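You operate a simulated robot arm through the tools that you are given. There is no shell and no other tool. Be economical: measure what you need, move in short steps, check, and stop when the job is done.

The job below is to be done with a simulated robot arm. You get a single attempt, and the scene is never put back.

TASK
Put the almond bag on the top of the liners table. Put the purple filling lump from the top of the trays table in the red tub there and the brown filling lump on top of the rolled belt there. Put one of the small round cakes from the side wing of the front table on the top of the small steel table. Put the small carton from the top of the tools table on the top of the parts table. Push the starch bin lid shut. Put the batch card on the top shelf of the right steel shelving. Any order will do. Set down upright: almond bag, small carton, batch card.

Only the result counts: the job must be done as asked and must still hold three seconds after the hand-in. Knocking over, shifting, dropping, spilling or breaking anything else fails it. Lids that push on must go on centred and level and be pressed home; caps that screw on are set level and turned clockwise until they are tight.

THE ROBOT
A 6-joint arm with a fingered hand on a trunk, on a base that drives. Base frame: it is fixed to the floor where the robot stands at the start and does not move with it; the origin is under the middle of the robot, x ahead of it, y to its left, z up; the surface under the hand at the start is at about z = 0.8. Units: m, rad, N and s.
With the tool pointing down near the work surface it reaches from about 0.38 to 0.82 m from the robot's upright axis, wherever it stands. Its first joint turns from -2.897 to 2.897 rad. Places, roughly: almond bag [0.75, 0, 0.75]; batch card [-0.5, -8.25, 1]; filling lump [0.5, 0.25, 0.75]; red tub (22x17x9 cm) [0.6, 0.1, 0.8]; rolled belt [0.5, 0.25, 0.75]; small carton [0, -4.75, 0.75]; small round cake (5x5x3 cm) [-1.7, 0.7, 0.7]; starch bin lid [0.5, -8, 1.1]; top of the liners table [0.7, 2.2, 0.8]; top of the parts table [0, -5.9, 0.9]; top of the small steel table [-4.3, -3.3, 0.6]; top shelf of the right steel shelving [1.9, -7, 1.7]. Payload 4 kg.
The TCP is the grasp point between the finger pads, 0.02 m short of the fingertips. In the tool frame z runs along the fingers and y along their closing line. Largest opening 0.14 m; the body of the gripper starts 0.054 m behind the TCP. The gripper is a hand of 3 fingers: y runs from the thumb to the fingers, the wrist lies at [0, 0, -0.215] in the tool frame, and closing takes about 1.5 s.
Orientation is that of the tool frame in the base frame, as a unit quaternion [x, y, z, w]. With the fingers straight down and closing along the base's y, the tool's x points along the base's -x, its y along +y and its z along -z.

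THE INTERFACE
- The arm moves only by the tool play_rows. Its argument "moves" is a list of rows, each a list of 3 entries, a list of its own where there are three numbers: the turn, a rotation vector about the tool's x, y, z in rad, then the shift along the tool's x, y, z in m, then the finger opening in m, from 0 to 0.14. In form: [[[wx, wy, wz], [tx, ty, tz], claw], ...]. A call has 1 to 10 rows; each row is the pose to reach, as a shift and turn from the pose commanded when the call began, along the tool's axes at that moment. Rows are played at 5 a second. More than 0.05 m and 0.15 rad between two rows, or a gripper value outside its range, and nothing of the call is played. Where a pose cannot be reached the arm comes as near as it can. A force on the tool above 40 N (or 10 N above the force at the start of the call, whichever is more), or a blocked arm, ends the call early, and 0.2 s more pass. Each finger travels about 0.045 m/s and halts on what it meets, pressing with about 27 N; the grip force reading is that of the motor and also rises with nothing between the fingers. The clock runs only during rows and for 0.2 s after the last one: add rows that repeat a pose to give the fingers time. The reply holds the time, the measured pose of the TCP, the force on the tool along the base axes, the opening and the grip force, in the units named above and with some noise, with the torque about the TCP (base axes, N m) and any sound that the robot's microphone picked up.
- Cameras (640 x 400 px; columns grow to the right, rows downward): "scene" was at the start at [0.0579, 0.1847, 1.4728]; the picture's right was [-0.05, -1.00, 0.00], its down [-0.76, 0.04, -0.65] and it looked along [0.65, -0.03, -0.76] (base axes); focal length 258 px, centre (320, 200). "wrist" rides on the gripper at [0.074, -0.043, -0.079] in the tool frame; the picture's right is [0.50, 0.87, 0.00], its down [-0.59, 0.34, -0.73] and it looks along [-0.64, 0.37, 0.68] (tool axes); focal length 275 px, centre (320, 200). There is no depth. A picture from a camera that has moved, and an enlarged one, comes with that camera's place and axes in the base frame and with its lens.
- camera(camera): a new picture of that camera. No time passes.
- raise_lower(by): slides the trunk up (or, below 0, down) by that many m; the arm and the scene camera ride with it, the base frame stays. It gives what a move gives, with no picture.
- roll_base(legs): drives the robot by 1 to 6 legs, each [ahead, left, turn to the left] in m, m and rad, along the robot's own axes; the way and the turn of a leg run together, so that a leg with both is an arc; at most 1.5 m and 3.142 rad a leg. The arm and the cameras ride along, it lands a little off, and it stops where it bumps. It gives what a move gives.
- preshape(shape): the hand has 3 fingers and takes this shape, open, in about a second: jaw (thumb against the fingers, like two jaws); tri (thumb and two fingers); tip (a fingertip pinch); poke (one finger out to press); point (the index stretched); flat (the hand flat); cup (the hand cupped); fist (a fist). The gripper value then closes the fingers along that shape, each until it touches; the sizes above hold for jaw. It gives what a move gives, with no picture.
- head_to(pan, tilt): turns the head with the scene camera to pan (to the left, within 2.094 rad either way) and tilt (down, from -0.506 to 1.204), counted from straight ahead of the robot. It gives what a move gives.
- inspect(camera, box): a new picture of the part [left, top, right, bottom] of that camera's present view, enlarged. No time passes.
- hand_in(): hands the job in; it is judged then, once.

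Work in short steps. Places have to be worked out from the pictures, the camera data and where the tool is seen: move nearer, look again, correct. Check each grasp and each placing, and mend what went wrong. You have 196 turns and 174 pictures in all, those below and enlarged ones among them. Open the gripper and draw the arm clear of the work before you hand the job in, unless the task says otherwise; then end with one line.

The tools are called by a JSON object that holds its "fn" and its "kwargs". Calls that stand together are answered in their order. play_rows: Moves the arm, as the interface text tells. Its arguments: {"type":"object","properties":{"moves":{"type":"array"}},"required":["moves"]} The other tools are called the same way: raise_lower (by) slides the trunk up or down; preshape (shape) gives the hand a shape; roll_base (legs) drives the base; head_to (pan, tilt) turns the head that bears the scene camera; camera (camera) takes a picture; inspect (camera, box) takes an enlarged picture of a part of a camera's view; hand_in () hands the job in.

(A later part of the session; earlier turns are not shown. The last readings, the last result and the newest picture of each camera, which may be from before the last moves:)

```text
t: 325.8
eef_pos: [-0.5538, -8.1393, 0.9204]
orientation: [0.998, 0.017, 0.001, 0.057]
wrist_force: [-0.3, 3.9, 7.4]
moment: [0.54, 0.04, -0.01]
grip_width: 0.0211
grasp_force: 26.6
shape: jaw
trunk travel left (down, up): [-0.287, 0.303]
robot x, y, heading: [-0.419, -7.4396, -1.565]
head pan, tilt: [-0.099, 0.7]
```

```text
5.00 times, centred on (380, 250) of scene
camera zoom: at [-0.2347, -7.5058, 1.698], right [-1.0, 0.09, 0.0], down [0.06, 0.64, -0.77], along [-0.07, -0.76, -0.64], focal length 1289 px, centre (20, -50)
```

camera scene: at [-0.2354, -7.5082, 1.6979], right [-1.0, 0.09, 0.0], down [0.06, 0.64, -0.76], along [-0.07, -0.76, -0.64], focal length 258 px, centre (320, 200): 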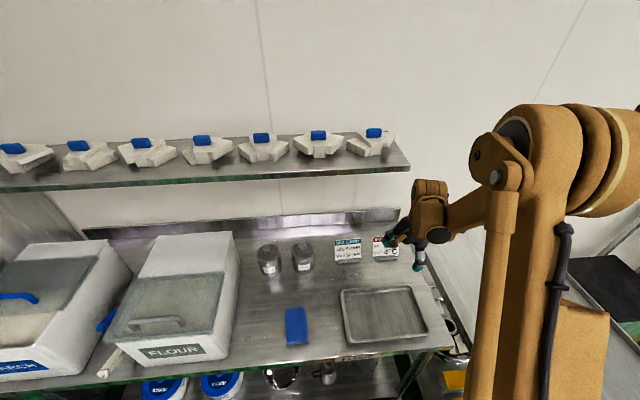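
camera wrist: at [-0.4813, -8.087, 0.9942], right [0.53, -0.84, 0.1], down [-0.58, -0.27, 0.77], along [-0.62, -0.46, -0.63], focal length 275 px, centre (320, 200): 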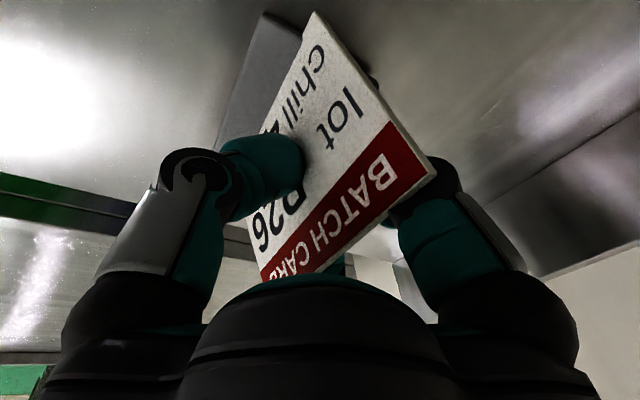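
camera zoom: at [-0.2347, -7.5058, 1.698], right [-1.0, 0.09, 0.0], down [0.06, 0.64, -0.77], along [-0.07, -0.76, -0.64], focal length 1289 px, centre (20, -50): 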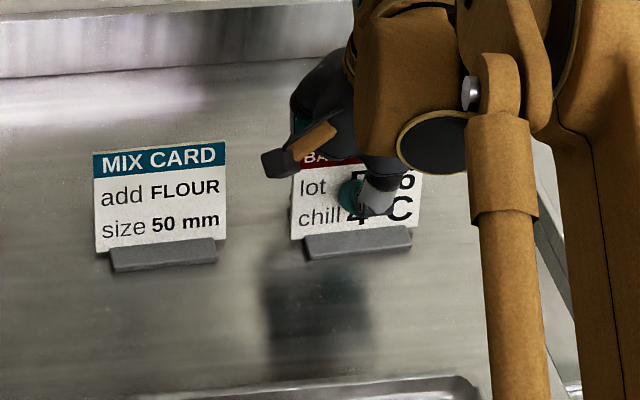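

The card is pinched. I lift 3.5 cm, withdraw from under the shelf toward the robot, then raise.

{"fn": "play_rows", "kwargs": {"moves": [[[0, 0, 0], [0, 0.002, -0.018], 0.0], [[0, 0, 0], [0, 0.004, -0.035], 0.0], [[0, 0, 0], [0, -0.036, -0.039], 0.0], [[0, 0, 0], [0, -0.076, -0.044], 0.0], [[0, 0, 0], [0, -0.116, -0.048], 0.0], [[0, 0, 0], [0, -0.156, -0.053], 0.0], [[0, 0, 0], [0, -0.196, -0.058], 0.0], [[0, 0, 0], [0, -0.21, -0.1], 0.0], [[0, 0, 0], [0, -0.21, -0.145], 0.0]]}}

{"fn": "camera", "kwargs": {"camera": "wrist"}}

{"fn": "inspect", "kwargs": {"camera": "scene", "box": [330, 150, 510, 310]}}

```text
t: 327.8
eef_pos: [-0.5613, -7.9158, 1.0415]
orientation: [0.998, 0.017, 0.001, 0.057]
wrist_force: [-0.3, -0.3, -0.5]
moment: [0.01, 0.01, -0.03]
grip_width: 0.0199
grasp_force: 27.0
shape: jaw
out of reach, approached as far as the arm can: row 7
trunk travel left (down, up): [-0.287, 0.303]
robot x, y, heading: [-0.4134, -7.4421, -1.567]
head pan, tilt: [-0.099, 0.7]
```

```text
44 pictures are left
camera wrist: at [-0.4877, -7.8621, 1.1155], right [0.53, -0.84, 0.1], down [-0.58, -0.27, 0.77], along [-0.62, -0.46, -0.63], focal length 275 px, centre (320, 200)
```

wrist: 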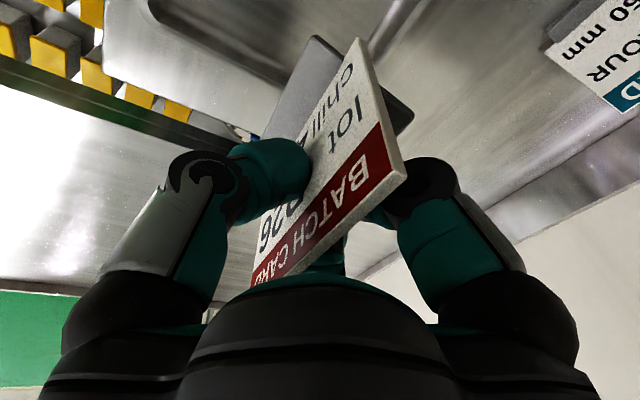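

```text
2.50 times, centred on (420, 230) of scene
camera zoom: at [-0.2344, -7.506, 1.6979], right [-1.0, 0.09, 0.0], down [0.06, 0.64, -0.77], along [-0.07, -0.76, -0.64], focal length 645 px, centre (70, 125)
```

zoom: 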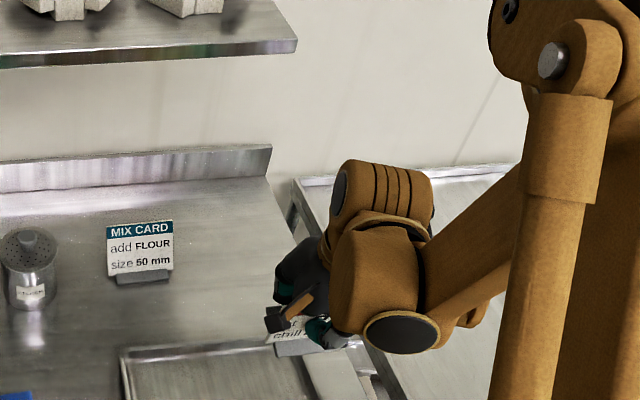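

The card is held but pivoted so that it aligns with the fingers. For placing, I'd best turn the hand 180° so the card's lean falls toward the robot. I raise the trunk, back off, turn left, and drive to the shelving.

{"fn": "raise_lower", "kwargs": {"by": 0.3}}

{"fn": "roll_base", "kwargs": {"legs": [[-0.27, 0, 0], [0, 0, 1.57], [1.35, 0.15, 0]]}}

{"fn": "head_to", "kwargs": {"pan": 0.0, "tilt": 0.35}}

{"fn": "camera", "kwargs": {"camera": "scene"}}

```text
t: 330.8
eef_pos: [-0.5608, -7.9162, 1.3402]
orientation: [0.998, 0.018, 0.001, 0.055]
wrist_force: [0.8, -0.3, -2.2]
moment: [0.0, 0.0, -0.01]
grip_width: 0.0197
grasp_force: 26.6
shape: jaw
trunk travel left (down, up): [-0.587, 0.003]
robot x, y, heading: [-0.4151, -7.4387, -1.562]
head pan, tilt: [-0.099, 0.7]
```

```text
t: 342.8
eef_pos: [1.4, -7.1309, 1.3403]
orientation: [0.686, 0.726, 0.041, 0.037]
wrist_force: [-0.4, -0.4, -1.2]
moment: [0.01, 0.03, -0.01]
grip_width: 0.0203
grasp_force: 27.1
shape: jaw
trunk travel left (down, up): [-0.587, 0.003]
robot x, y, heading: [0.9229, -6.9969, 0.024]
head pan, tilt: [-0.099, 0.7]
```

```text
t: 343.7
eef_pos: [1.3985, -7.1309, 1.3389]
orientation: [0.685, 0.727, 0.041, 0.038]
wrist_force: [-0.1, 0.8, -1.5]
moment: [0.0, -0.02, 0.0]
grip_width: 0.0196
grasp_force: 27.2
shape: jaw
trunk travel left (down, up): [-0.587, 0.003]
robot x, y, heading: [0.9224, -6.9945, 0.03]
head pan, tilt: [0.0, 0.351]
```

```text
42 pictures are left
camera scene: at [0.9892, -6.8073, 2.0292], right [0.03, -1.0, 0.0], down [-0.34, -0.01, -0.94], along [0.94, 0.03, -0.34], focal length 258 px, centre (320, 200)
```

scene: 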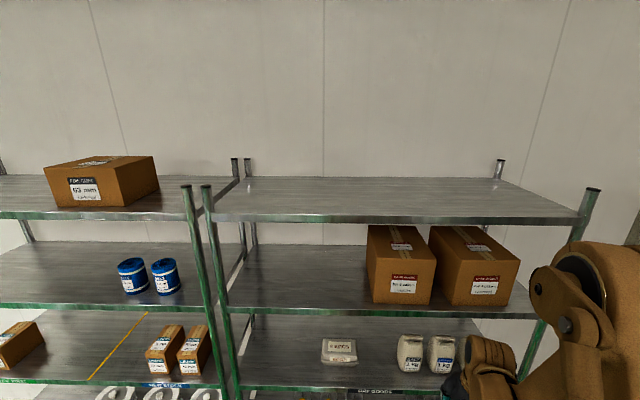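

The right shelving's top shelf is empty: front edge x≈1.72, y -6.43…-7.6. I raise the hand 0.46 m here, in front of the shelf.

{"fn": "play_rows", "kwargs": {"moves": [[[0, 0, 0], [0, 0.005, -0.047], 0.0], [[0, 0, 0], [0, 0.01, -0.094], 0.0], [[0, 0, 0], [0, 0.015, -0.141], 0.0], [[0, 0, 0], [0, 0.02, -0.188], 0.0], [[0, 0, 0], [0, 0.025, -0.235], 0.0], [[0, 0, 0], [0, 0.03, -0.282], 0.0], [[0, 0, 0], [0, 0.035, -0.329], 0.0], [[0, 0, 0], [0, 0.04, -0.376], 0.0], [[0, 0, 0], [0, 0.045, -0.423], 0.0], [[0, 0, 0], [0, 0.05, -0.47], 0.0]]}}

```text
t: 345.9
eef_pos: [1.3957, -7.1309, 1.8133]
orientation: [0.686, 0.726, 0.041, 0.039]
wrist_force: [0.6, 0.3, -2.3]
moment: [0.02, 0.02, -0.02]
grip_width: 0.0201
grasp_force: 26.7
shape: jaw
trunk travel left (down, up): [-0.587, 0.003]
robot x, y, heading: [0.9196, -6.9941, 0.03]
head pan, tilt: [0.0, 0.351]
```

Reached z = 1.81. Now I turn the hand about its axis by -π in two calls.

{"fn": "play_rows", "kwargs": {"moves": [[[0, 0, -0.148], [0, 0, 0], 0.0], [[0, 0, -0.296], [0, 0, 0], 0.0], [[0, 0, -0.444], [0, 0, 0], 0.0], [[0, 0, -0.592], [0, 0, 0], 0.0], [[0, 0, -0.74], [0, 0, 0], 0.0], [[0, 0, -0.888], [0, 0, 0], 0.0], [[0, 0, -1.036], [0, 0, 0], 0.0], [[0, 0, -1.184], [0, 0, 0], 0.0], [[0, 0, -1.332], [0, 0, 0], 0.0], [[0, 0, -1.48], [0, 0, 0], 0.0]]}}

{"fn": "play_rows", "kwargs": {"moves": [[[0, 0, -0.148], [0, 0, 0], 0.0], [[0, 0, -0.296], [0, 0, 0], 0.0], [[0, 0, -0.444], [0, 0, 0], 0.0], [[0, 0, -0.592], [0, 0, 0], 0.0], [[0, 0, -0.74], [0, 0, 0], 0.0], [[0, 0, -0.888], [0, 0, 0], 0.0], [[0, 0, -1.036], [0, 0, 0], 0.0], [[0, 0, -1.184], [0, 0, 0], 0.0], [[0, 0, -1.332], [0, 0, 0], 0.0], [[0, 0, -1.48], [0, 0, 0], 0.0]]}}

{"fn": "camera", "kwargs": {"camera": "scene"}}

```text
t: 348.1
eef_pos: [1.3958, -7.1313, 1.8128]
orientation: [0.015, 0.998, 0.005, 0.056]
wrist_force: [-0.2, -0.1, -1.6]
moment: [0.01, 0.03, -0.01]
grip_width: 0.0197
grasp_force: 27.2
shape: jaw
trunk travel left (down, up): [-0.587, 0.003]
robot x, y, heading: [0.9205, -6.999, 0.024]
head pan, tilt: [0.0, 0.351]
```

```text
t: 350.3
eef_pos: [1.4073, -7.0217, 1.8145]
orientation: [-0.641, 0.766, -0.045, 0.035]
wrist_force: [-0.4, -0.2, -0.8]
moment: [-0.03, 0.04, 0.01]
grip_width: 0.02
grasp_force: 26.6
shape: jaw
out of reach, approached as far as the arm can: row 8, 9, 10
trunk travel left (down, up): [-0.587, 0.003]
robot x, y, heading: [0.9239, -6.9973, 0.024]
head pan, tilt: [0.0, 0.351]
```

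```text
41 pictures are left
camera scene: at [0.9881, -6.8051, 2.0292], right [0.03, -1.0, 0.0], down [-0.34, -0.01, -0.94], along [0.94, 0.03, -0.34], focal length 258 px, centre (320, 200)
```

scene: 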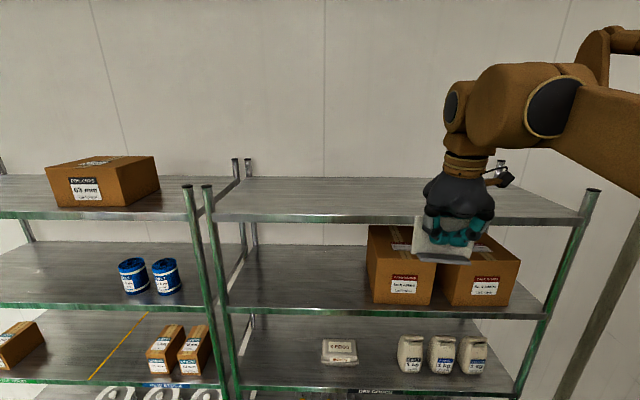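

The turn hit the wrist's limit at about 170°, which is enough. I enlarge the view of the card in the hand.

{"fn": "inspect", "kwargs": {"camera": "scene", "box": [390, 160, 530, 280]}}

{"fn": "camera", "kwargs": {"camera": "wrist"}}

```text
3.33 times, centred on (460, 220) of scene
camera zoom: at [0.9881, -6.8051, 2.0292], right [0.03, -1.0, 0.0], down [-0.34, -0.01, -0.94], along [0.94, 0.03, -0.34], focal length 859 px, centre (-147, 133)
```

zoom: 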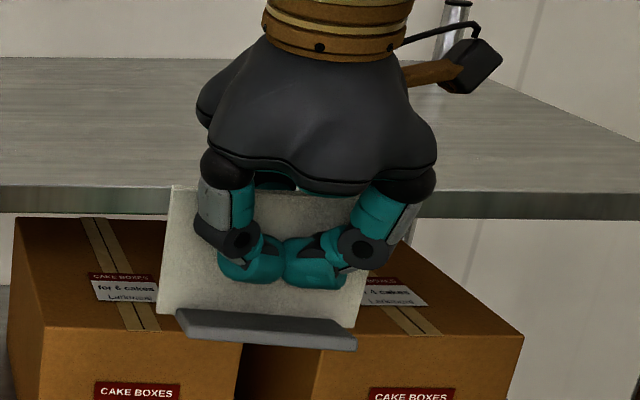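

```text
39 pictures are left
camera wrist: at [1.4272, -7.1, 1.8986], right [-0.94, -0.34, -0.1], down [-0.31, 0.66, 0.69], along [-0.17, 0.67, -0.72], focal length 275 px, centre (320, 200)
```

wrist: 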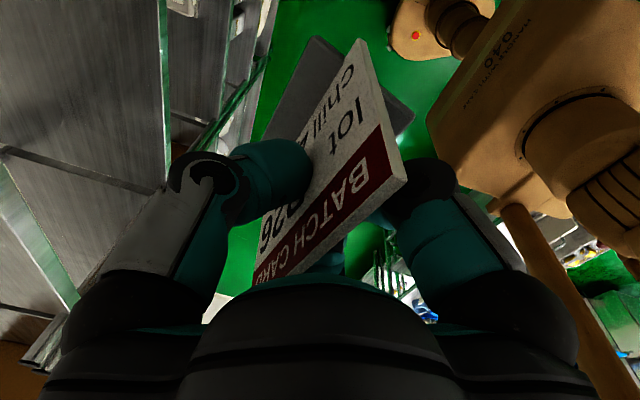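

The card is aligned with the fingers, foot at the bottom, hand level sideways. It needs about 20° forward tilt in total for its foot to be level, so I add 0.235 rad, back the turn off from its limit, and raise 3 cm.

{"fn": "play_rows", "kwargs": {"moves": [[[0.0, 0.0, 0.1], [0, 0, -0.01], 0.0], [[0.05, 0.004, 0.18], [0, 0, -0.02], 0.0], [[0.12, 0.01, 0.18], [0, 0, -0.03], 0.0], [[0.18, 0.016, 0.18], [0, 0, -0.035], 0.0], [[0.235, 0.021, 0.18], [0, 0, -0.035], 0.0], [[0.235, 0.021, 0.18], [0, 0, -0.035], 0.0]]}}

{"fn": "inspect", "kwargs": {"camera": "scene", "box": [390, 140, 550, 280]}}

```text
t: 351.7
eef_pos: [1.4057, -7.0211, 1.8478]
orientation: [-0.559, 0.811, -0.138, 0.105]
wrist_force: [0.7, 0.9, -2.3]
moment: [0.02, 0.01, 0.0]
grip_width: 0.0197
grasp_force: 27.2
shape: jaw
trunk travel left (down, up): [-0.587, 0.003]
robot x, y, heading: [0.9219, -6.9994, 0.027]
head pan, tilt: [0.0, 0.351]
```

```text
2.86 times, centred on (470, 210) of scene
camera zoom: at [0.9899, -6.8072, 2.0293], right [0.03, -1.0, 0.0], down [-0.34, -0.01, -0.94], along [0.94, 0.03, -0.34], focal length 737 px, centre (-109, 171)
```

zoom: 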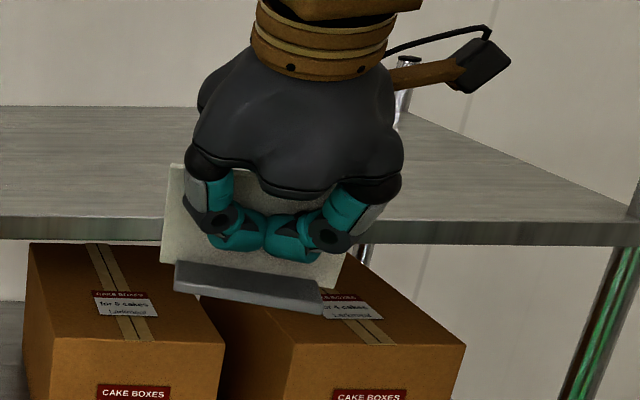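

The tilt is now 20° and roll about 1°. I drive 0.28 m ahead and advance the hand over the shelf.

{"fn": "roll_base", "kwargs": {"legs": [[0.28, 0, -0.02]]}}

{"fn": "play_rows", "kwargs": {"moves": [[[0, 0, 0], [-0.013, -0.033, 0.012], 0.0], [[0, 0, 0], [-0.027, -0.066, 0.024], 0.0], [[0, 0, 0], [-0.04, -0.1, 0.036], 0.0], [[0, 0, 0], [-0.053, -0.132, 0.048], 0.0]]}}

{"fn": "camera", "kwargs": {"camera": "scene"}}

{"fn": "camera", "kwargs": {"camera": "wrist"}}

```text
t: 353.6
eef_pos: [1.6855, -7.0254, 1.8484]
orientation: [-0.552, 0.816, -0.14, 0.104]
wrist_force: [0.3, 0.1, -0.8]
moment: [-0.03, 0.02, -0.01]
grip_width: 0.0198
grasp_force: 27.1
shape: jaw
trunk travel left (down, up): [-0.587, 0.003]
robot x, y, heading: [1.2026, -6.9945, 0.008]
head pan, tilt: [0.0, 0.351]
```

```text
t: 354.6
eef_pos: [1.8427, -7.0254, 1.8494]
orientation: [-0.552, 0.816, -0.138, 0.103]
wrist_force: [0.3, 0.0, -2.0]
moment: [0.0, 0.06, 0.01]
grip_width: 0.0198
grasp_force: 26.8
shape: jaw
trunk travel left (down, up): [-0.587, 0.003]
robot x, y, heading: [1.1998, -6.9922, 0.006]
head pan, tilt: [0.0, 0.351]
```

```text
37 pictures are left
camera scene: at [1.2787, -6.8032, 2.0291], right [0.01, -1.0, 0.0], down [-0.35, 0.0, -0.94], along [0.94, 0.01, -0.35], focal length 258 px, centre (320, 200)
```

scene: 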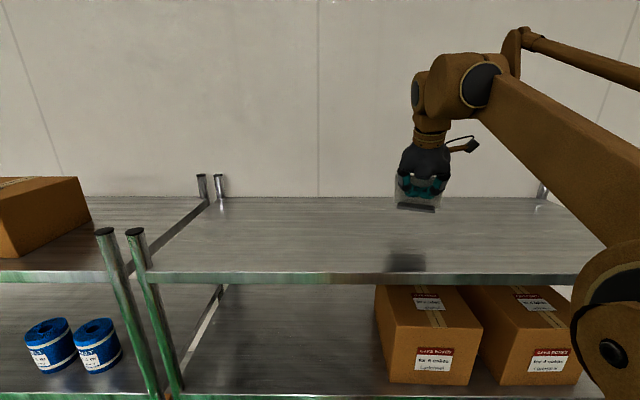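

```text
36 pictures are left
camera wrist: at [1.8265, -7.1016, 1.9378], right [-0.94, -0.16, -0.3], down [-0.31, 0.75, 0.58], along [0.13, 0.64, -0.75], focal length 275 px, centre (320, 200)
```

wrist: 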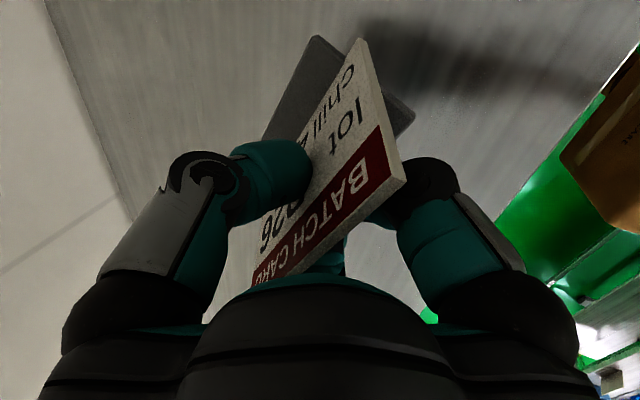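

The hand is above the shelf; judging by the reflection the foot is ~6–7 cm above it (shelf ≈1.725). I lower 4.5 cm straight down.

{"fn": "play_rows", "kwargs": {"moves": [[[0, 0, 0], [0, 0.007, 0.019], 0.0], [[0, 0, 0], [0.001, 0.012, 0.033], 0.0], [[0, 0, 0], [0.001, 0.0155, 0.043], 0.0]]}}

{"fn": "inspect", "kwargs": {"camera": "scene", "box": [350, 150, 490, 290]}}

```text
t: 355.4
eef_pos: [1.8348, -7.0271, 1.8042]
orientation: [-0.552, 0.816, -0.14, 0.104]
wrist_force: [-0.2, -0.6, -1.3]
moment: [0.0, -0.01, -0.01]
grip_width: 0.0198
grasp_force: 27.6
shape: jaw
trunk travel left (down, up): [-0.587, 0.003]
robot x, y, heading: [1.2012, -6.99, 0.003]
head pan, tilt: [0.0, 0.351]
```

```text
2.86 times, centred on (420, 220) of scene
camera zoom: at [1.2734, -6.803, 2.0293], right [0.01, -1.0, 0.0], down [-0.34, 0.0, -0.94], along [0.94, 0.01, -0.34], focal length 737 px, centre (34, 143)
```

zoom: 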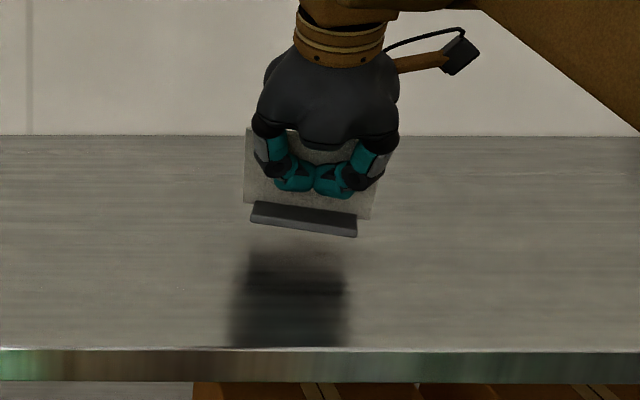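

The gap is about 1–1.5 cm. I lower in 3 mm steps.

{"fn": "play_rows", "kwargs": {"moves": [[[0, 0, 0], [0, 0.001, 0.003], 0.0], [[0, 0, 0], [0, 0.002, 0.006], 0.0], [[0, 0, 0], [0, 0.003, 0.009], 0.0]]}}

{"fn": "inspect", "kwargs": {"camera": "scene", "box": [370, 180, 470, 280]}}

```text
t: 356.2
eef_pos: [1.8369, -7.0275, 1.7918]
orientation: [-0.552, 0.816, -0.14, 0.104]
wrist_force: [0.4, 0.0, -1.3]
moment: [0.02, 0.01, 0.01]
grip_width: 0.0199
grasp_force: 26.8
shape: jaw
trunk travel left (down, up): [-0.587, 0.003]
robot x, y, heading: [1.2012, -6.9923, 0.011]
head pan, tilt: [0.0, 0.351]
```

```text
4.00 times, centred on (420, 230) of scene
camera zoom: at [1.2748, -6.8032, 2.0293], right [0.01, -1.0, 0.0], down [-0.34, 0.0, -0.94], along [0.94, 0.01, -0.34], focal length 1031 px, centre (-80, 80)
```

zoom: 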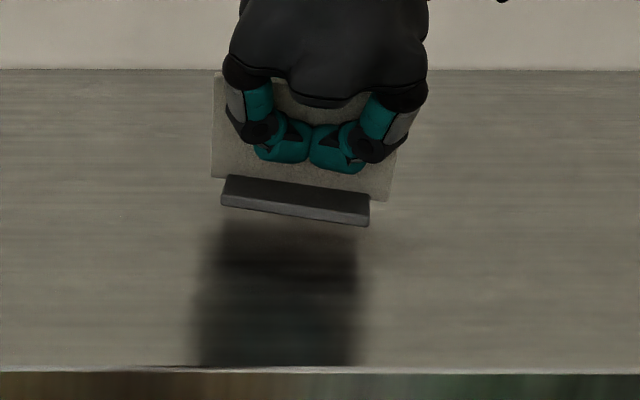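

About 6 mm left; I continue with 2 mm steps.

{"fn": "play_rows", "kwargs": {"moves": [[[0, 0, 0], [0, 0.0007, 0.002], 0.0], [[0, 0, 0], [0, 0.0014, 0.004], 0.0], [[0, 0, 0], [0, 0.002, 0.006], 0.0]]}}

{"fn": "inspect", "kwargs": {"camera": "scene", "box": [370, 180, 470, 280]}}

```text
t: 357.0
eef_pos: [1.8366, -7.0283, 1.7862]
orientation: [-0.552, 0.816, -0.139, 0.103]
wrist_force: [-0.2, 0.0, -0.8]
moment: [0.0, 0.03, 0.0]
grip_width: 0.0197
grasp_force: 26.6
shape: jaw
trunk travel left (down, up): [-0.587, 0.003]
robot x, y, heading: [1.2031, -6.9934, 0.015]
head pan, tilt: [0.0, 0.351]
```

```text
4.00 times, centred on (420, 230) of scene
camera zoom: at [1.2743, -6.8031, 2.0293], right [0.01, -1.0, 0.0], down [-0.34, 0.0, -0.94], along [0.94, 0.01, -0.34], focal length 1031 px, centre (-80, 80)
```

zoom: 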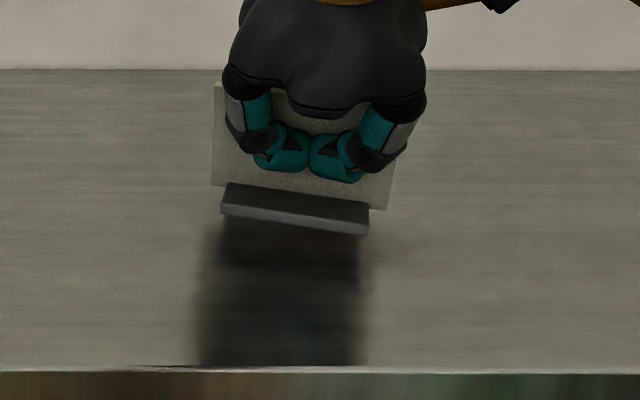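

Nearly touching. A few more 2 mm steps while watching the force.

{"fn": "play_rows", "kwargs": {"moves": [[[0, 0, 0], [0, 0.0007, 0.002], 0.0], [[0, 0, 0], [0, 0.0014, 0.004], 0.0]]}}

```text
t: 357.6
eef_pos: [1.8373, -7.0292, 1.7823]
orientation: [-0.552, 0.815, -0.14, 0.104]
wrist_force: [0.4, -0.8, -1.4]
moment: [0.03, 0.01, -0.01]
grip_width: 0.0199
grasp_force: 26.3
shape: jaw
trunk travel left (down, up): [-0.587, 0.003]
robot x, y, heading: [1.2012, -6.988, 0.008]
head pan, tilt: [0.0, 0.351]
```

Still no contact; 4 mm more.

{"fn": "play_rows", "kwargs": {"moves": [[[0, 0, 0], [0, 0.0007, 0.002], 0.0], [[0, 0, 0], [0, 0.0014, 0.004], 0.0]]}}

{"fn": "inspect", "kwargs": {"camera": "scene", "box": [370, 180, 470, 280]}}

```text
t: 358.2
eef_pos: [1.8383, -7.0291, 1.7782]
orientation: [-0.552, 0.816, -0.139, 0.104]
wrist_force: [-0.9, 0.0, -1.6]
moment: [0.0, 0.02, 0.01]
grip_width: 0.02
grasp_force: 27.2
shape: jaw
trunk travel left (down, up): [-0.587, 0.003]
robot x, y, heading: [1.2027, -6.9924, 0.002]
head pan, tilt: [0.0, 0.351]
```

```text
4.00 times, centred on (420, 230) of scene
camera zoom: at [1.2744, -6.8032, 2.0293], right [0.01, -1.0, 0.0], down [-0.34, 0.0, -0.94], along [0.94, 0.01, -0.34], focal length 1031 px, centre (-80, 80)
```

zoom: 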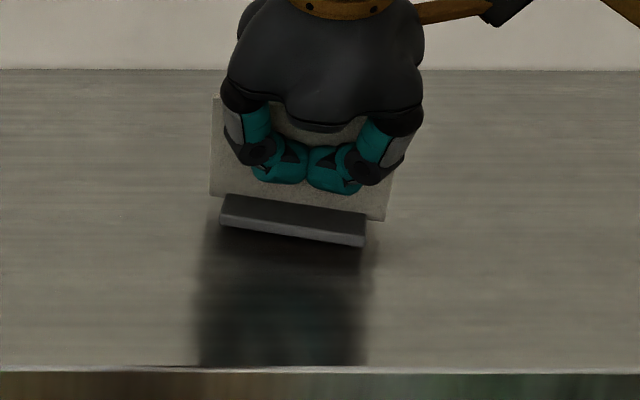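

The robot-side edge of the foot is close to contact. 2–4 mm more.

{"fn": "play_rows", "kwargs": {"moves": [[[0, 0, 0], [0, 0.0007, 0.002], 0.0], [[0, 0, 0], [0, 0.001, 0.003], 0.0]]}}

```text
t: 358.8
eef_pos: [1.8378, -7.0276, 1.7756]
orientation: [-0.552, 0.816, -0.139, 0.103]
wrist_force: [-0.4, -0.3, -2.5]
moment: [-0.03, 0.01, 0.02]
grip_width: 0.0198
grasp_force: 26.6
shape: jaw
trunk travel left (down, up): [-0.587, 0.003]
robot x, y, heading: [1.2049, -6.9921, 0.006]
head pan, tilt: [0.0, 0.351]
```

Still −2 N; another 3 mm.

{"fn": "play_rows", "kwargs": {"moves": [[[0, 0, 0], [0, 0.0007, 0.002], 0.0], [[0, 0, 0], [0, 0.001, 0.003], 0.0]]}}

{"fn": "inspect", "kwargs": {"camera": "scene", "box": [370, 180, 470, 280]}}

```text
t: 359.4
eef_pos: [1.8372, -7.0282, 1.771]
orientation: [-0.551, 0.816, -0.14, 0.104]
wrist_force: [0.0, -0.3, 0.5]
moment: [-0.03, -0.05, -0.02]
grip_width: 0.0202
grasp_force: 27.3
shape: jaw
trunk travel left (down, up): [-0.587, 0.003]
robot x, y, heading: [1.2037, -6.9931, 0.009]
head pan, tilt: [0.0, 0.351]
```

```text
4.00 times, centred on (420, 230) of scene
camera zoom: at [1.2741, -6.8033, 2.0293], right [0.01, -1.0, 0.0], down [-0.34, 0.0, -0.94], along [0.94, 0.01, -0.34], focal length 1031 px, centre (-80, 80)
```

zoom: 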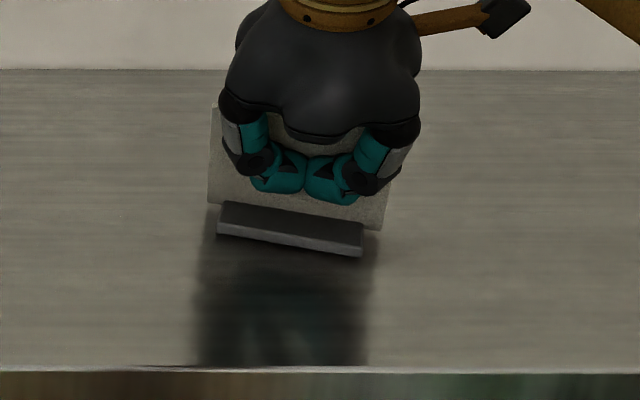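

Contact is starting. I press 2 mm more so the foot seats itself.

{"fn": "play_rows", "kwargs": {"moves": [[[0, 0, 0], [0, 0.0007, 0.002], 0.0], [[0, 0, 0], [0, 0.0007, 0.002], 0.0]]}}

{"fn": "camera", "kwargs": {"camera": "wrist"}}

```text
t: 360.0
eef_pos: [1.8375, -7.0274, 1.7703]
orientation: [-0.552, 0.816, -0.139, 0.104]
wrist_force: [1.3, 0.4, 8.0]
moment: [-0.06, -0.16, 0.01]
grip_width: 0.02
grasp_force: 27.3
shape: jaw
trunk travel left (down, up): [-0.587, 0.003]
robot x, y, heading: [1.2026, -6.9896, 0.01]
head pan, tilt: [0.0, 0.351]
```

```text
30 pictures are left
camera wrist: at [1.8212, -7.1037, 1.8585], right [-0.94, -0.16, -0.3], down [-0.32, 0.75, 0.58], along [0.14, 0.64, -0.75], focal length 275 px, centre (320, 200)
```

wrist: 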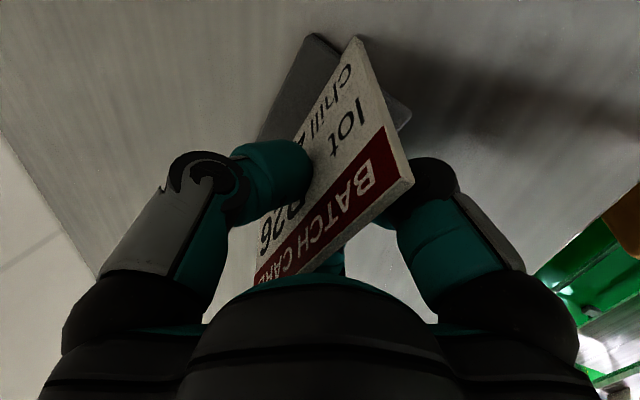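

8 N contact. I release slowly, opening to 0.08.

{"fn": "play_rows", "kwargs": {"moves": [[[0, 0, 0], [0, 0, 0], 0.02], [[0, 0, 0], [0, 0, 0], 0.03], [[0, 0, 0], [0, 0, 0], 0.045], [[0, 0, 0], [0, 0, 0], 0.06], [[0, 0, 0], [0, 0, 0], 0.075], [[0, 0, 0], [0, 0, 0], 0.09], [[0, 0, 0], [0, 0, 0], 0.09]]}}

{"fn": "camera", "kwargs": {"camera": "wrist"}}

```text
t: 361.6
eef_pos: [1.8365, -7.0285, 1.7706]
orientation: [-0.552, 0.816, -0.139, 0.104]
wrist_force: [-1.2, -0.6, 0.4]
moment: [-0.04, 0.0, 0.01]
grip_width: 0.0892
grasp_force: 0.1
shape: jaw
trunk travel left (down, up): [-0.587, 0.003]
robot x, y, heading: [1.2037, -6.9928, 0.01]
head pan, tilt: [0.0, 0.351]
```

```text
29 pictures are left
camera wrist: at [1.8223, -7.1038, 1.858], right [-0.94, -0.16, -0.3], down [-0.32, 0.75, 0.58], along [0.13, 0.64, -0.75], focal length 275 px, centre (320, 200)
```

wrist: 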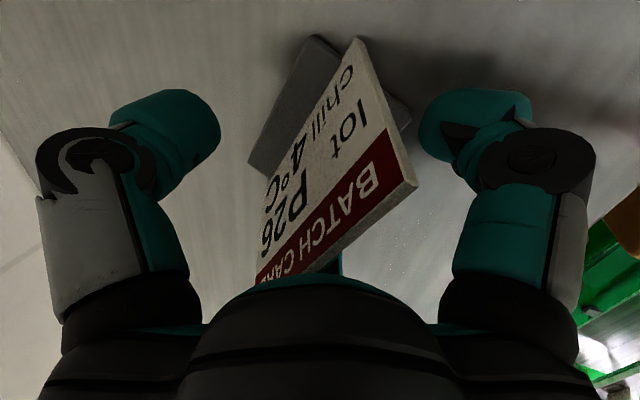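

The card stands by itself. I withdraw along the tool axis (parallel to the card).

{"fn": "play_rows", "kwargs": {"moves": [[[0, 0, 0], [0, 0, -0.025], 0.09], [[0, 0, 0], [0, 0, -0.06], 0.09], [[0, 0, 0], [0, 0, -0.1], 0.09], [[0, 0, 0], [0, 0, -0.14], 0.09], [[0, 0, 0], [0.015, 0.04, -0.14], 0.09], [[0, 0, 0], [0.03, 0.08, -0.14], 0.09], [[0, 0, 0], [0.045, 0.12, -0.15], 0.09], [[0, 0, 0], [0.06, 0.16, -0.16], 0.09]]}}

{"fn": "inspect", "kwargs": {"camera": "scene", "box": [350, 140, 490, 280]}}

```text
t: 363.4
eef_pos: [1.6184, -7.0106, 1.8648]
orientation: [-0.552, 0.815, -0.14, 0.105]
wrist_force: [0.1, -0.6, 0.2]
moment: [-0.02, -0.05, -0.04]
grip_width: 0.0897
grasp_force: 0.0
shape: jaw
trunk travel left (down, up): [-0.587, 0.003]
robot x, y, heading: [1.2017, -6.9921, 0.007]
head pan, tilt: [0.0, 0.351]
```

```text
2.86 times, centred on (420, 210) of scene
camera zoom: at [1.2688, -6.8033, 2.0295], right [0.01, -1.0, 0.0], down [-0.34, 0.0, -0.94], along [0.94, 0.01, -0.34], focal length 737 px, centre (34, 171)
```

zoom: 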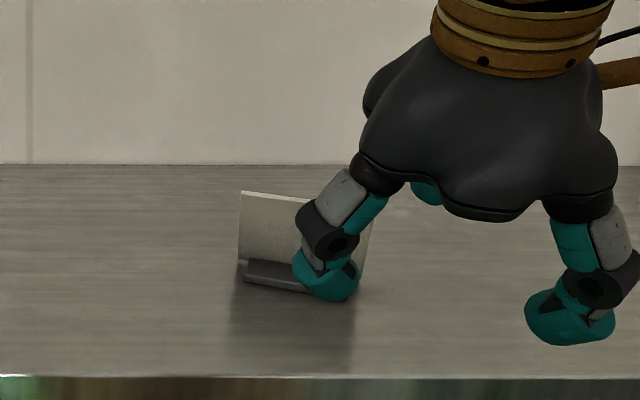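

The batch card stands on the top shelf. Now the starch bin: I back away from the shelving, lower the arm, and turn to face the FLOUR table.

{"fn": "roll_base", "kwargs": {"legs": [[-0.8, 0, 0], [0, 0, -1.57]]}}

{"fn": "play_rows", "kwargs": {"moves": [[[0, 0, 0.1], [0, 0, 0.02], 0.06], [[-0.05, 0, 0.2], [0, 0.0, 0.05], 0.04], [[-0.12, 0, 0.3], [0, 0.0, 0.09], 0.02], [[-0.2, 0, 0.4], [0, 0.0, 0.13], 0.0], [[-0.27, 0, 0.48], [0, 0.0, 0.17], 0.0], [[-0.34, 0, 0.48], [0, 0.0, 0.21], 0.0]]}}

{"fn": "head_to", "kwargs": {"pan": 0.0, "tilt": 0.75}}

{"fn": "camera", "kwargs": {"camera": "scene"}}

```text
t: 371.5
eef_pos: [0.3905, -7.4216, 1.8634]
orientation: [0.178, 0.969, -0.173, -0.024]
wrist_force: [-0.7, -0.8, 0.1]
moment: [0.02, 0.0, -0.03]
grip_width: 0.0898
grasp_force: 0.1
shape: jaw
trunk travel left (down, up): [-0.587, 0.003]
robot x, y, heading: [0.4031, -7.0004, -1.543]
head pan, tilt: [0.0, 0.351]
```

```text
t: 372.9
eef_pos: [0.3676, -7.4939, 1.6655]
orientation: [0.404, 0.913, -0.007, 0.049]
wrist_force: [-0.4, -0.9, -0.3]
moment: [0.0, 0.05, 0.04]
grip_width: 0.0001
grasp_force: 14.0
shape: jaw
trunk travel left (down, up): [-0.587, 0.003]
robot x, y, heading: [0.4023, -6.9985, -1.548]
head pan, tilt: [0.0, 0.351]
```

```text
t: 373.8
eef_pos: [0.367, -7.49, 1.6671]
orientation: [0.403, 0.914, -0.008, 0.048]
wrist_force: [0.1, 0.2, 0.3]
moment: [-0.01, 0.01, -0.02]
grip_width: 0.0
grasp_force: 27.2
shape: jaw
trunk travel left (down, up): [-0.587, 0.003]
robot x, y, heading: [0.3993, -7.0001, -1.544]
head pan, tilt: [0.0, 0.75]
```

```text
27 pictures are left
camera scene: at [0.5939, -7.0585, 1.9937], right [-1.0, -0.03, 0.0], down [-0.02, 0.68, -0.73], along [0.02, -0.73, -0.68], focal length 258 px, centre (320, 200)
```

scene: 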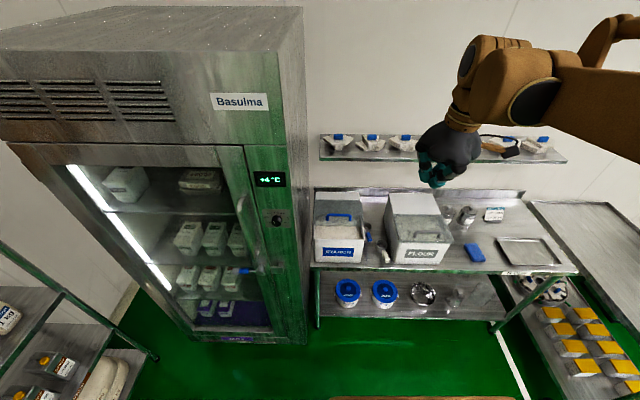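

I enlarge the bins.

{"fn": "inspect", "kwargs": {"camera": "scene", "box": [305, 185, 455, 275]}}

```text
4.27 times, centred on (380, 230) of scene
camera zoom: at [0.5939, -7.0585, 1.9937], right [-1.0, -0.03, 0.0], down [-0.02, 0.68, -0.73], along [0.02, -0.73, -0.68], focal length 1100 px, centre (64, 72)
```

zoom: 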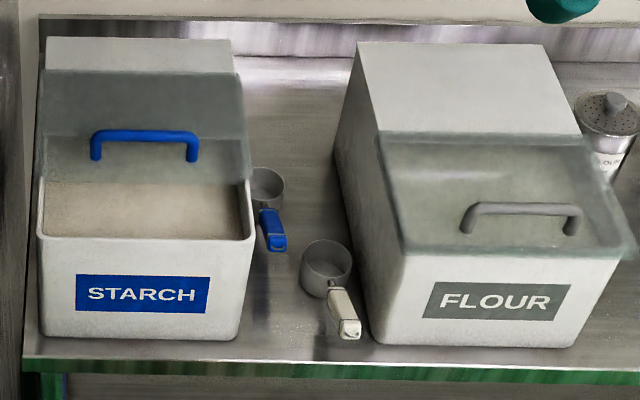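

The starch lid is slid back by about 8 cm; its blue handle is at about (0.524, -7.916, 1.09). I drive 0.35 m ahead and lower the trunk by 0.3.

{"fn": "roll_base", "kwargs": {"legs": [[0.36, 0, -0.025]]}}

{"fn": "raise_lower", "kwargs": {"by": -0.35}}

{"fn": "head_to", "kwargs": {"pan": 0.0, "tilt": 0.85}}

{"fn": "camera", "kwargs": {"camera": "scene"}}

{"fn": "camera", "kwargs": {"camera": "wrist"}}

```text
t: 376.1
eef_pos: [0.3648, -7.8599, 1.6659]
orientation: [0.412, 0.91, -0.008, 0.048]
wrist_force: [0.0, 0.6, -0.1]
moment: [0.01, -0.03, 0.02]
grip_width: 0.0
grasp_force: 26.1
shape: jaw
trunk travel left (down, up): [-0.587, 0.003]
robot x, y, heading: [0.408, -7.3671, -1.568]
head pan, tilt: [0.0, 0.75]
```

```text
t: 379.6
eef_pos: [0.3643, -7.8603, 1.3162]
orientation: [0.413, 0.909, -0.009, 0.048]
wrist_force: [-0.2, 0.3, 0.4]
moment: [0.01, -0.04, 0.01]
grip_width: 0.0
grasp_force: 27.0
shape: jaw
trunk travel left (down, up): [-0.237, 0.353]
robot x, y, heading: [0.4111, -7.3681, -1.561]
head pan, tilt: [0.0, 0.75]
```

```text
t: 380.2
eef_pos: [0.3648, -7.8609, 1.3164]
orientation: [0.413, 0.909, -0.008, 0.049]
wrist_force: [0.2, 0.6, 0.1]
moment: [0.0, -0.01, -0.02]
grip_width: 0.0
grasp_force: 27.2
shape: jaw
trunk travel left (down, up): [-0.237, 0.353]
robot x, y, heading: [0.407, -7.3686, -1.563]
head pan, tilt: [0.0, 0.85]
```

```text
25 pictures are left
camera scene: at [0.5987, -7.4281, 1.6357], right [-1.0, -0.01, 0.0], down [-0.01, 0.75, -0.66], along [0.0, -0.66, -0.75], focal length 258 px, centre (320, 200)
```

scene: 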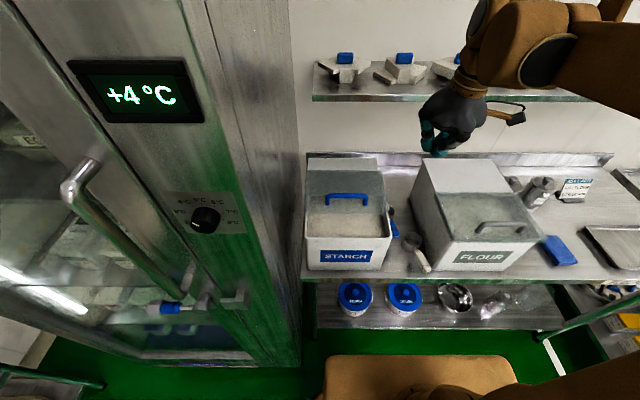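

```text
24 pictures are left
camera wrist: at [0.2781, -7.8291, 1.3874], right [0.32, 0.95, -0.03], down [0.58, -0.18, 0.79], along [0.75, -0.27, -0.61], focal length 275 px, centre (320, 200)
```

wrist: 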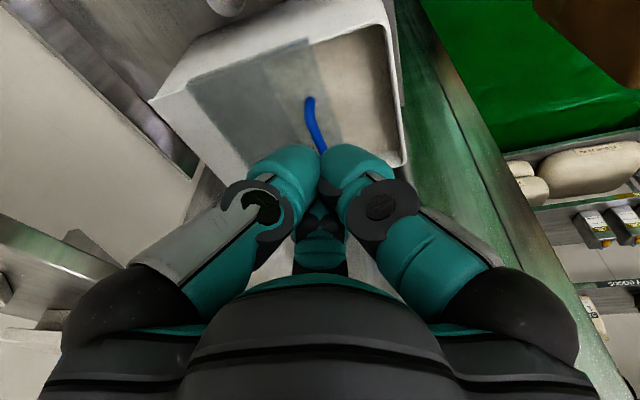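

The handle is confirmed near (0.524, -7.918, 1.09). I bring the closed fingertips behind it (y≈-7.97) and down to z≈1.165.

{"fn": "play_rows", "kwargs": {"moves": [[[0, 0, 0], [-0.0373, 0.0094, 0.004], 0.0], [[0, 0, 0], [-0.0745, 0.0188, 0.008], 0.0], [[0, 0, 0], [-0.1118, 0.0283, 0.0115], 0.0], [[0, 0, 0], [-0.149, 0.0377, 0.015], 0.0], [[0, 0, 0], [-0.1863, 0.0471, 0.0191], 0.0], [[0, 0, 0], [-0.182, 0.046, 0.069], 0.0], [[0, 0, 0], [-0.177, 0.0445, 0.119], 0.0], [[0, 0, 0], [-0.172, 0.0432, 0.168], 0.0]]}}

{"fn": "inspect", "kwargs": {"camera": "scene", "box": [290, 130, 430, 280]}}

{"fn": "camera", "kwargs": {"camera": "wrist"}}

```text
refused: row 7 steps farther than a row can; nothing moved
```

```text
2.67 times, centred on (360, 205) of scene
camera zoom: at [0.5987, -7.4281, 1.6357], right [-1.0, -0.01, 0.0], down [-0.01, 0.75, -0.66], along [0.0, -0.66, -0.75], focal length 688 px, centre (213, 187)
```

zoom: 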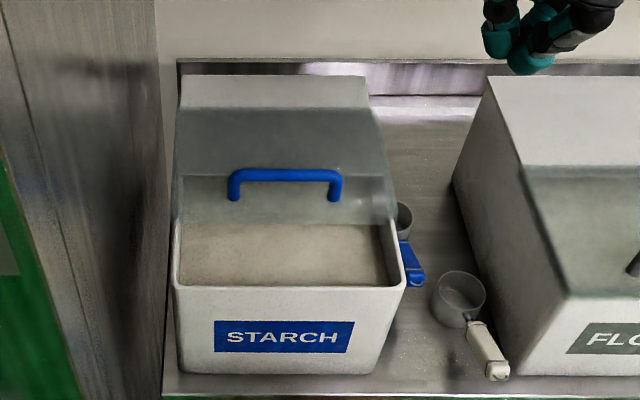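

```text
22 pictures are left
camera wrist: at [0.2781, -7.8291, 1.3874], right [0.32, 0.95, -0.03], down [0.58, -0.18, 0.79], along [0.75, -0.27, -0.61], focal length 275 px, centre (320, 200)
```

wrist: 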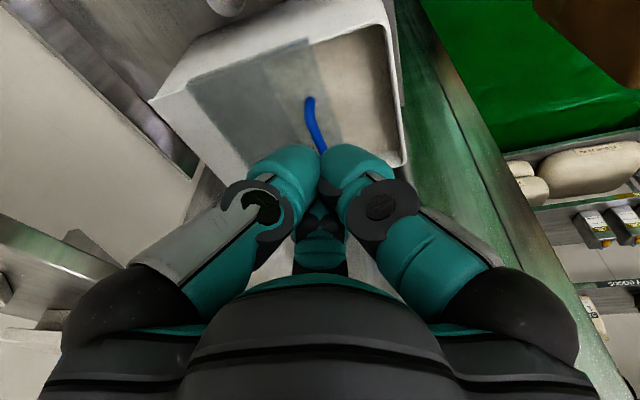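

I redo it with slightly smaller steps.

{"fn": "play_rows", "kwargs": {"moves": [[[0, 0, 0], [-0.0373, 0.0094, 0.004], 0.0], [[0, 0, 0], [-0.0745, 0.0188, 0.008], 0.0], [[0, 0, 0], [-0.1118, 0.0283, 0.0115], 0.0], [[0, 0, 0], [-0.149, 0.0377, 0.015], 0.0], [[0, 0, 0], [-0.1863, 0.0471, 0.0191], 0.0], [[0, 0, 0], [-0.183, 0.046, 0.056], 0.0], [[0, 0, 0], [-0.18, 0.045, 0.094], 0.0], [[0, 0, 0], [-0.176, 0.044, 0.131], 0.0], [[0, 0, 0], [-0.172, 0.0432, 0.168], 0.0]]}}

{"fn": "inspect", "kwargs": {"camera": "scene", "box": [290, 130, 430, 280]}}

{"fn": "camera", "kwargs": {"camera": "wrist"}}

```text
t: 382.2
eef_pos: [0.5212, -7.9688, 1.1649]
orientation: [0.413, 0.909, -0.009, 0.048]
wrist_force: [-0.2, -0.6, -0.4]
moment: [-0.03, 0.01, 0.01]
grip_width: 0.0
grasp_force: 27.4
shape: jaw
trunk travel left (down, up): [-0.237, 0.353]
robot x, y, heading: [0.4055, -7.3677, -1.56]
head pan, tilt: [0.0, 0.85]
```

```text
2.67 times, centred on (360, 205) of scene
camera zoom: at [0.5991, -7.429, 1.6356], right [-1.0, -0.01, 0.0], down [-0.01, 0.75, -0.66], along [0.0, -0.66, -0.75], focal length 688 px, centre (213, 187)
```

zoom: 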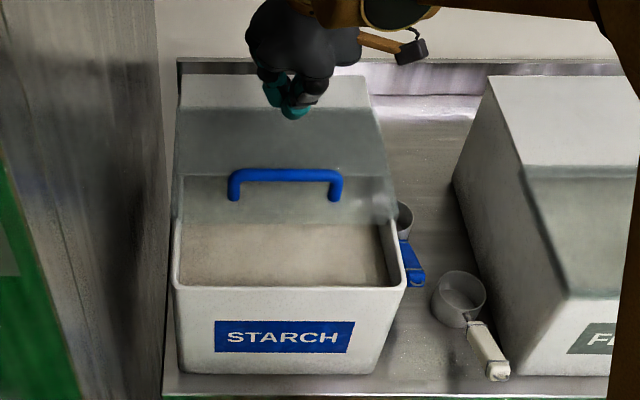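

```text
20 pictures are left
camera wrist: at [0.4345, -7.9385, 1.2373], right [0.32, 0.95, -0.03], down [0.58, -0.18, 0.79], along [0.75, -0.27, -0.61], focal length 275 px, centre (320, 200)
```

wrist: 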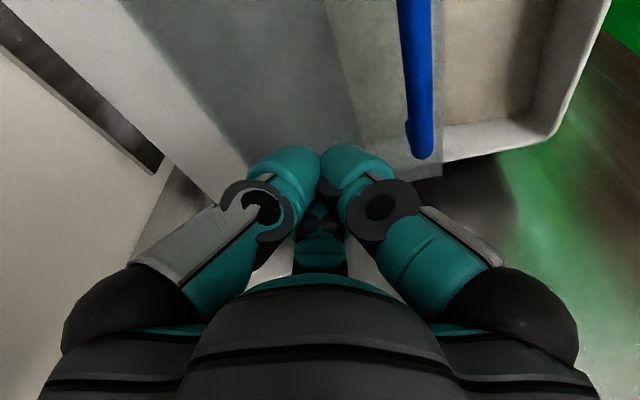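

The tips are right behind the handle. I descend towards the lid surface, watching for contact.

{"fn": "play_rows", "kwargs": {"moves": [[[0, 0, 0], [0.0025, -0.0007, 0.025], 0.0], [[0, 0, 0], [0.0045, -0.0012, 0.046], 0.0], [[0, 0, 0], [0.006, -0.0016, 0.06], 0.0]]}}

{"fn": "inspect", "kwargs": {"camera": "scene", "box": [290, 130, 430, 280]}}

```text
t: 383.0
eef_pos: [0.5207, -7.9705, 1.107]
orientation: [0.413, 0.909, -0.008, 0.048]
wrist_force: [0.8, -0.3, 0.0]
moment: [0.0, -0.02, -0.01]
grip_width: 0.0
grasp_force: 26.8
shape: jaw
trunk travel left (down, up): [-0.237, 0.353]
robot x, y, heading: [0.4075, -7.3635, -1.563]
head pan, tilt: [0.0, 0.85]
```

```text
2.67 times, centred on (360, 205) of scene
camera zoom: at [0.5989, -7.4286, 1.6356], right [-1.0, -0.01, 0.0], down [-0.01, 0.75, -0.66], along [0.0, -0.66, -0.75], focal length 688 px, centre (213, 187)
```

zoom: 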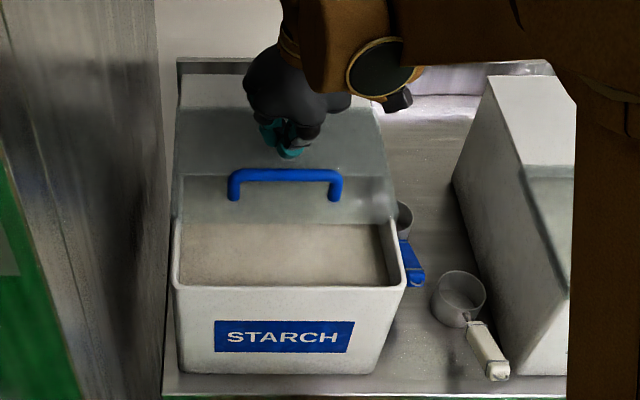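

No contact yet with the lid. I lower 1 cm more and start pulling toward +y in 1.5 cm steps.

{"fn": "play_rows", "kwargs": {"moves": [[[0, 0, 0], [0.001, 0, 0.01], 0.0], [[0, 0, 0], [0.012, 0.0099, 0.0092], 0.0], [[0, 0, 0], [0.0235, 0.0197, 0.0084], 0.0], [[0, 0, 0], [0.0347, 0.0296, 0.0075], 0.0], [[0, 0, 0], [0.046, 0.0395, 0.0067], 0.0]]}}

{"fn": "inspect", "kwargs": {"camera": "scene", "box": [290, 130, 430, 280]}}

```text
t: 384.2
eef_pos: [0.5229, -7.9093, 1.0969]
orientation: [0.413, 0.909, -0.007, 0.048]
wrist_force: [0.6, -0.1, 0.4]
moment: [0.01, 0.01, 0.0]
grip_width: 0.0003
grasp_force: 27.1
shape: jaw
trunk travel left (down, up): [-0.237, 0.353]
robot x, y, heading: [0.4097, -7.3691, -1.561]
head pan, tilt: [0.0, 0.85]
```

```text
2.67 times, centred on (360, 205) of scene
camera zoom: at [0.5987, -7.4277, 1.6357], right [-1.0, -0.01, 0.0], down [-0.01, 0.75, -0.66], along [0.0, -0.66, -0.75], focal length 688 px, centre (213, 187)
```

zoom: 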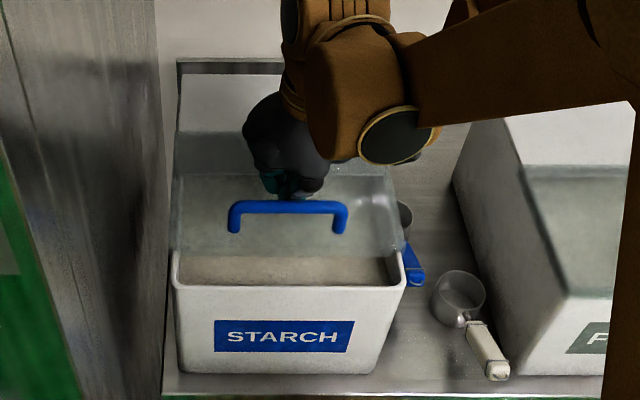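

The lid follows: its front edge moved from row 225 to 255, the rim is at ~285. I pull about 4 cm more.

{"fn": "play_rows", "kwargs": {"moves": [[[0, 0, 0], [0.0113, 0.0099, -0.0008], 0.0], [[0, 0, 0], [0.0225, 0.0198, -0.0016], 0.0], [[0, 0, 0], [0.03, 0.0263, -0.0022], 0.0]]}}

{"fn": "inspect", "kwargs": {"camera": "scene", "box": [290, 130, 430, 280]}}

```text
t: 385.0
eef_pos: [0.5218, -7.8693, 1.0968]
orientation: [0.411, 0.91, -0.009, 0.048]
wrist_force: [0.5, -0.6, 1.1]
moment: [0.01, -0.02, 0.0]
grip_width: 0.0
grasp_force: 27.2
shape: jaw
trunk travel left (down, up): [-0.237, 0.353]
robot x, y, heading: [0.4094, -7.3696, -1.563]
head pan, tilt: [0.0, 0.85]
```

```text
2.67 times, centred on (360, 205) of scene
camera zoom: at [0.5987, -7.4279, 1.6356], right [-1.0, -0.01, 0.0], down [-0.01, 0.75, -0.66], along [0.0, -0.66, -0.75], focal length 688 px, centre (213, 187)
```

zoom: 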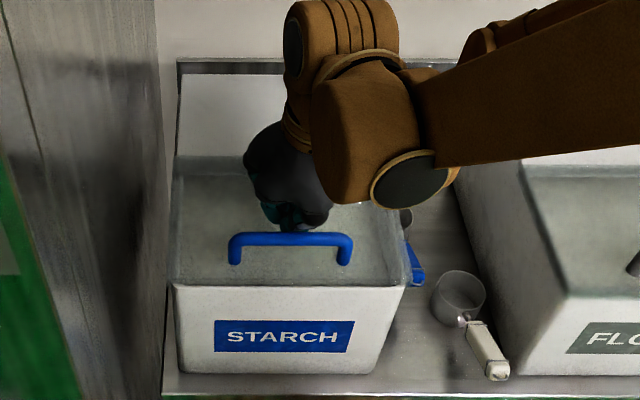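

The front edge now reaches the rim. I pull on gently in 4 mm steps to find the end stop.

{"fn": "play_rows", "kwargs": {"moves": [[[0, 0, 0], [0.003, 0.0027, -0.0002], 0.0], [[0, 0, 0], [0.006, 0.0053, -0.0004], 0.0], [[0, 0, 0], [0.009, 0.008, -0.0006], 0.0], [[0, 0, 0], [0.012, 0.0105, -0.0008], 0.0]]}}

{"fn": "inspect", "kwargs": {"camera": "scene", "box": [290, 150, 480, 280]}}

```text
t: 386.0
eef_pos: [0.5245, -7.8555, 1.0962]
orientation: [0.413, 0.91, -0.008, 0.047]
wrist_force: [-0.3, -13.8, 8.8]
moment: [0.32, 0.08, 0.06]
grip_width: 0.0
grasp_force: 27.0
shape: jaw
trunk travel left (down, up): [-0.237, 0.353]
robot x, y, heading: [0.4124, -7.3684, -1.564]
head pan, tilt: [0.0, 0.85]
```

```text
3.08 times, centred on (385, 215) of scene
camera zoom: at [0.5988, -7.4302, 1.6357], right [-1.0, -0.01, 0.0], down [-0.01, 0.75, -0.66], along [0.0, -0.66, -0.75], focal length 793 px, centre (120, 154)
```

zoom: 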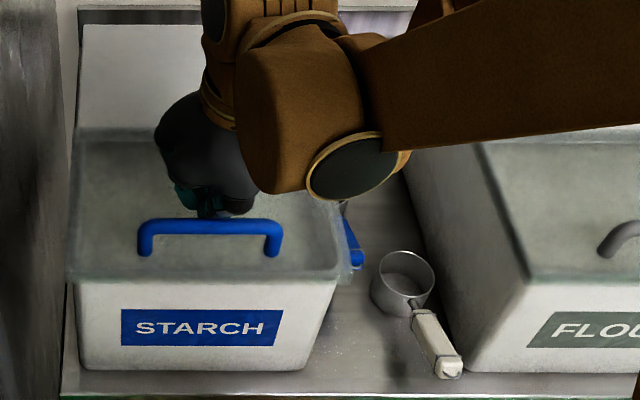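

The reaction jumped to 14 N: the end stop is reached and the lid overhangs the rim just like the flour bin's. I back off 1.5 cm, lift, and check.

{"fn": "play_rows", "kwargs": {"moves": [[[0, 0, 0], [-0.009, -0.008, 0.0006], 0.0], [[0, 0, 0], [-0.0135, -0.0119, 0.001], 0.0], [[0, 0, 0], [-0.0135, -0.0119, -0.03], 0.0], [[0, 0, 0], [-0.0135, -0.0119, -0.075], 0.0], [[0, 0, 0], [-0.0135, -0.0119, -0.12], 0.0], [[0, 0, 0], [-0.0135, -0.0119, -0.165], 0.0], [[0, 0, 0], [0.019, 0.017, -0.19], 0.03], [[0, 0, 0], [0.05, 0.044, -0.2], 0.06], [[0, 0, 0], [0.08, 0.071, -0.21], 0.09]]}}

{"fn": "inspect", "kwargs": {"camera": "scene", "box": [290, 130, 500, 280]}}

```text
refused: row 7 steps farther than a row can; nothing moved
```

```text
2.67 times, centred on (395, 205) of scene
camera zoom: at [0.5988, -7.4302, 1.6357], right [-1.0, -0.01, 0.0], down [-0.01, 0.75, -0.66], along [0.0, -0.66, -0.75], focal length 688 px, centre (120, 187)
```

zoom: 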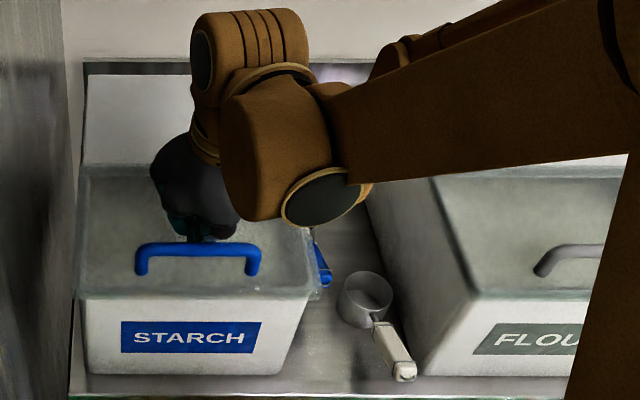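

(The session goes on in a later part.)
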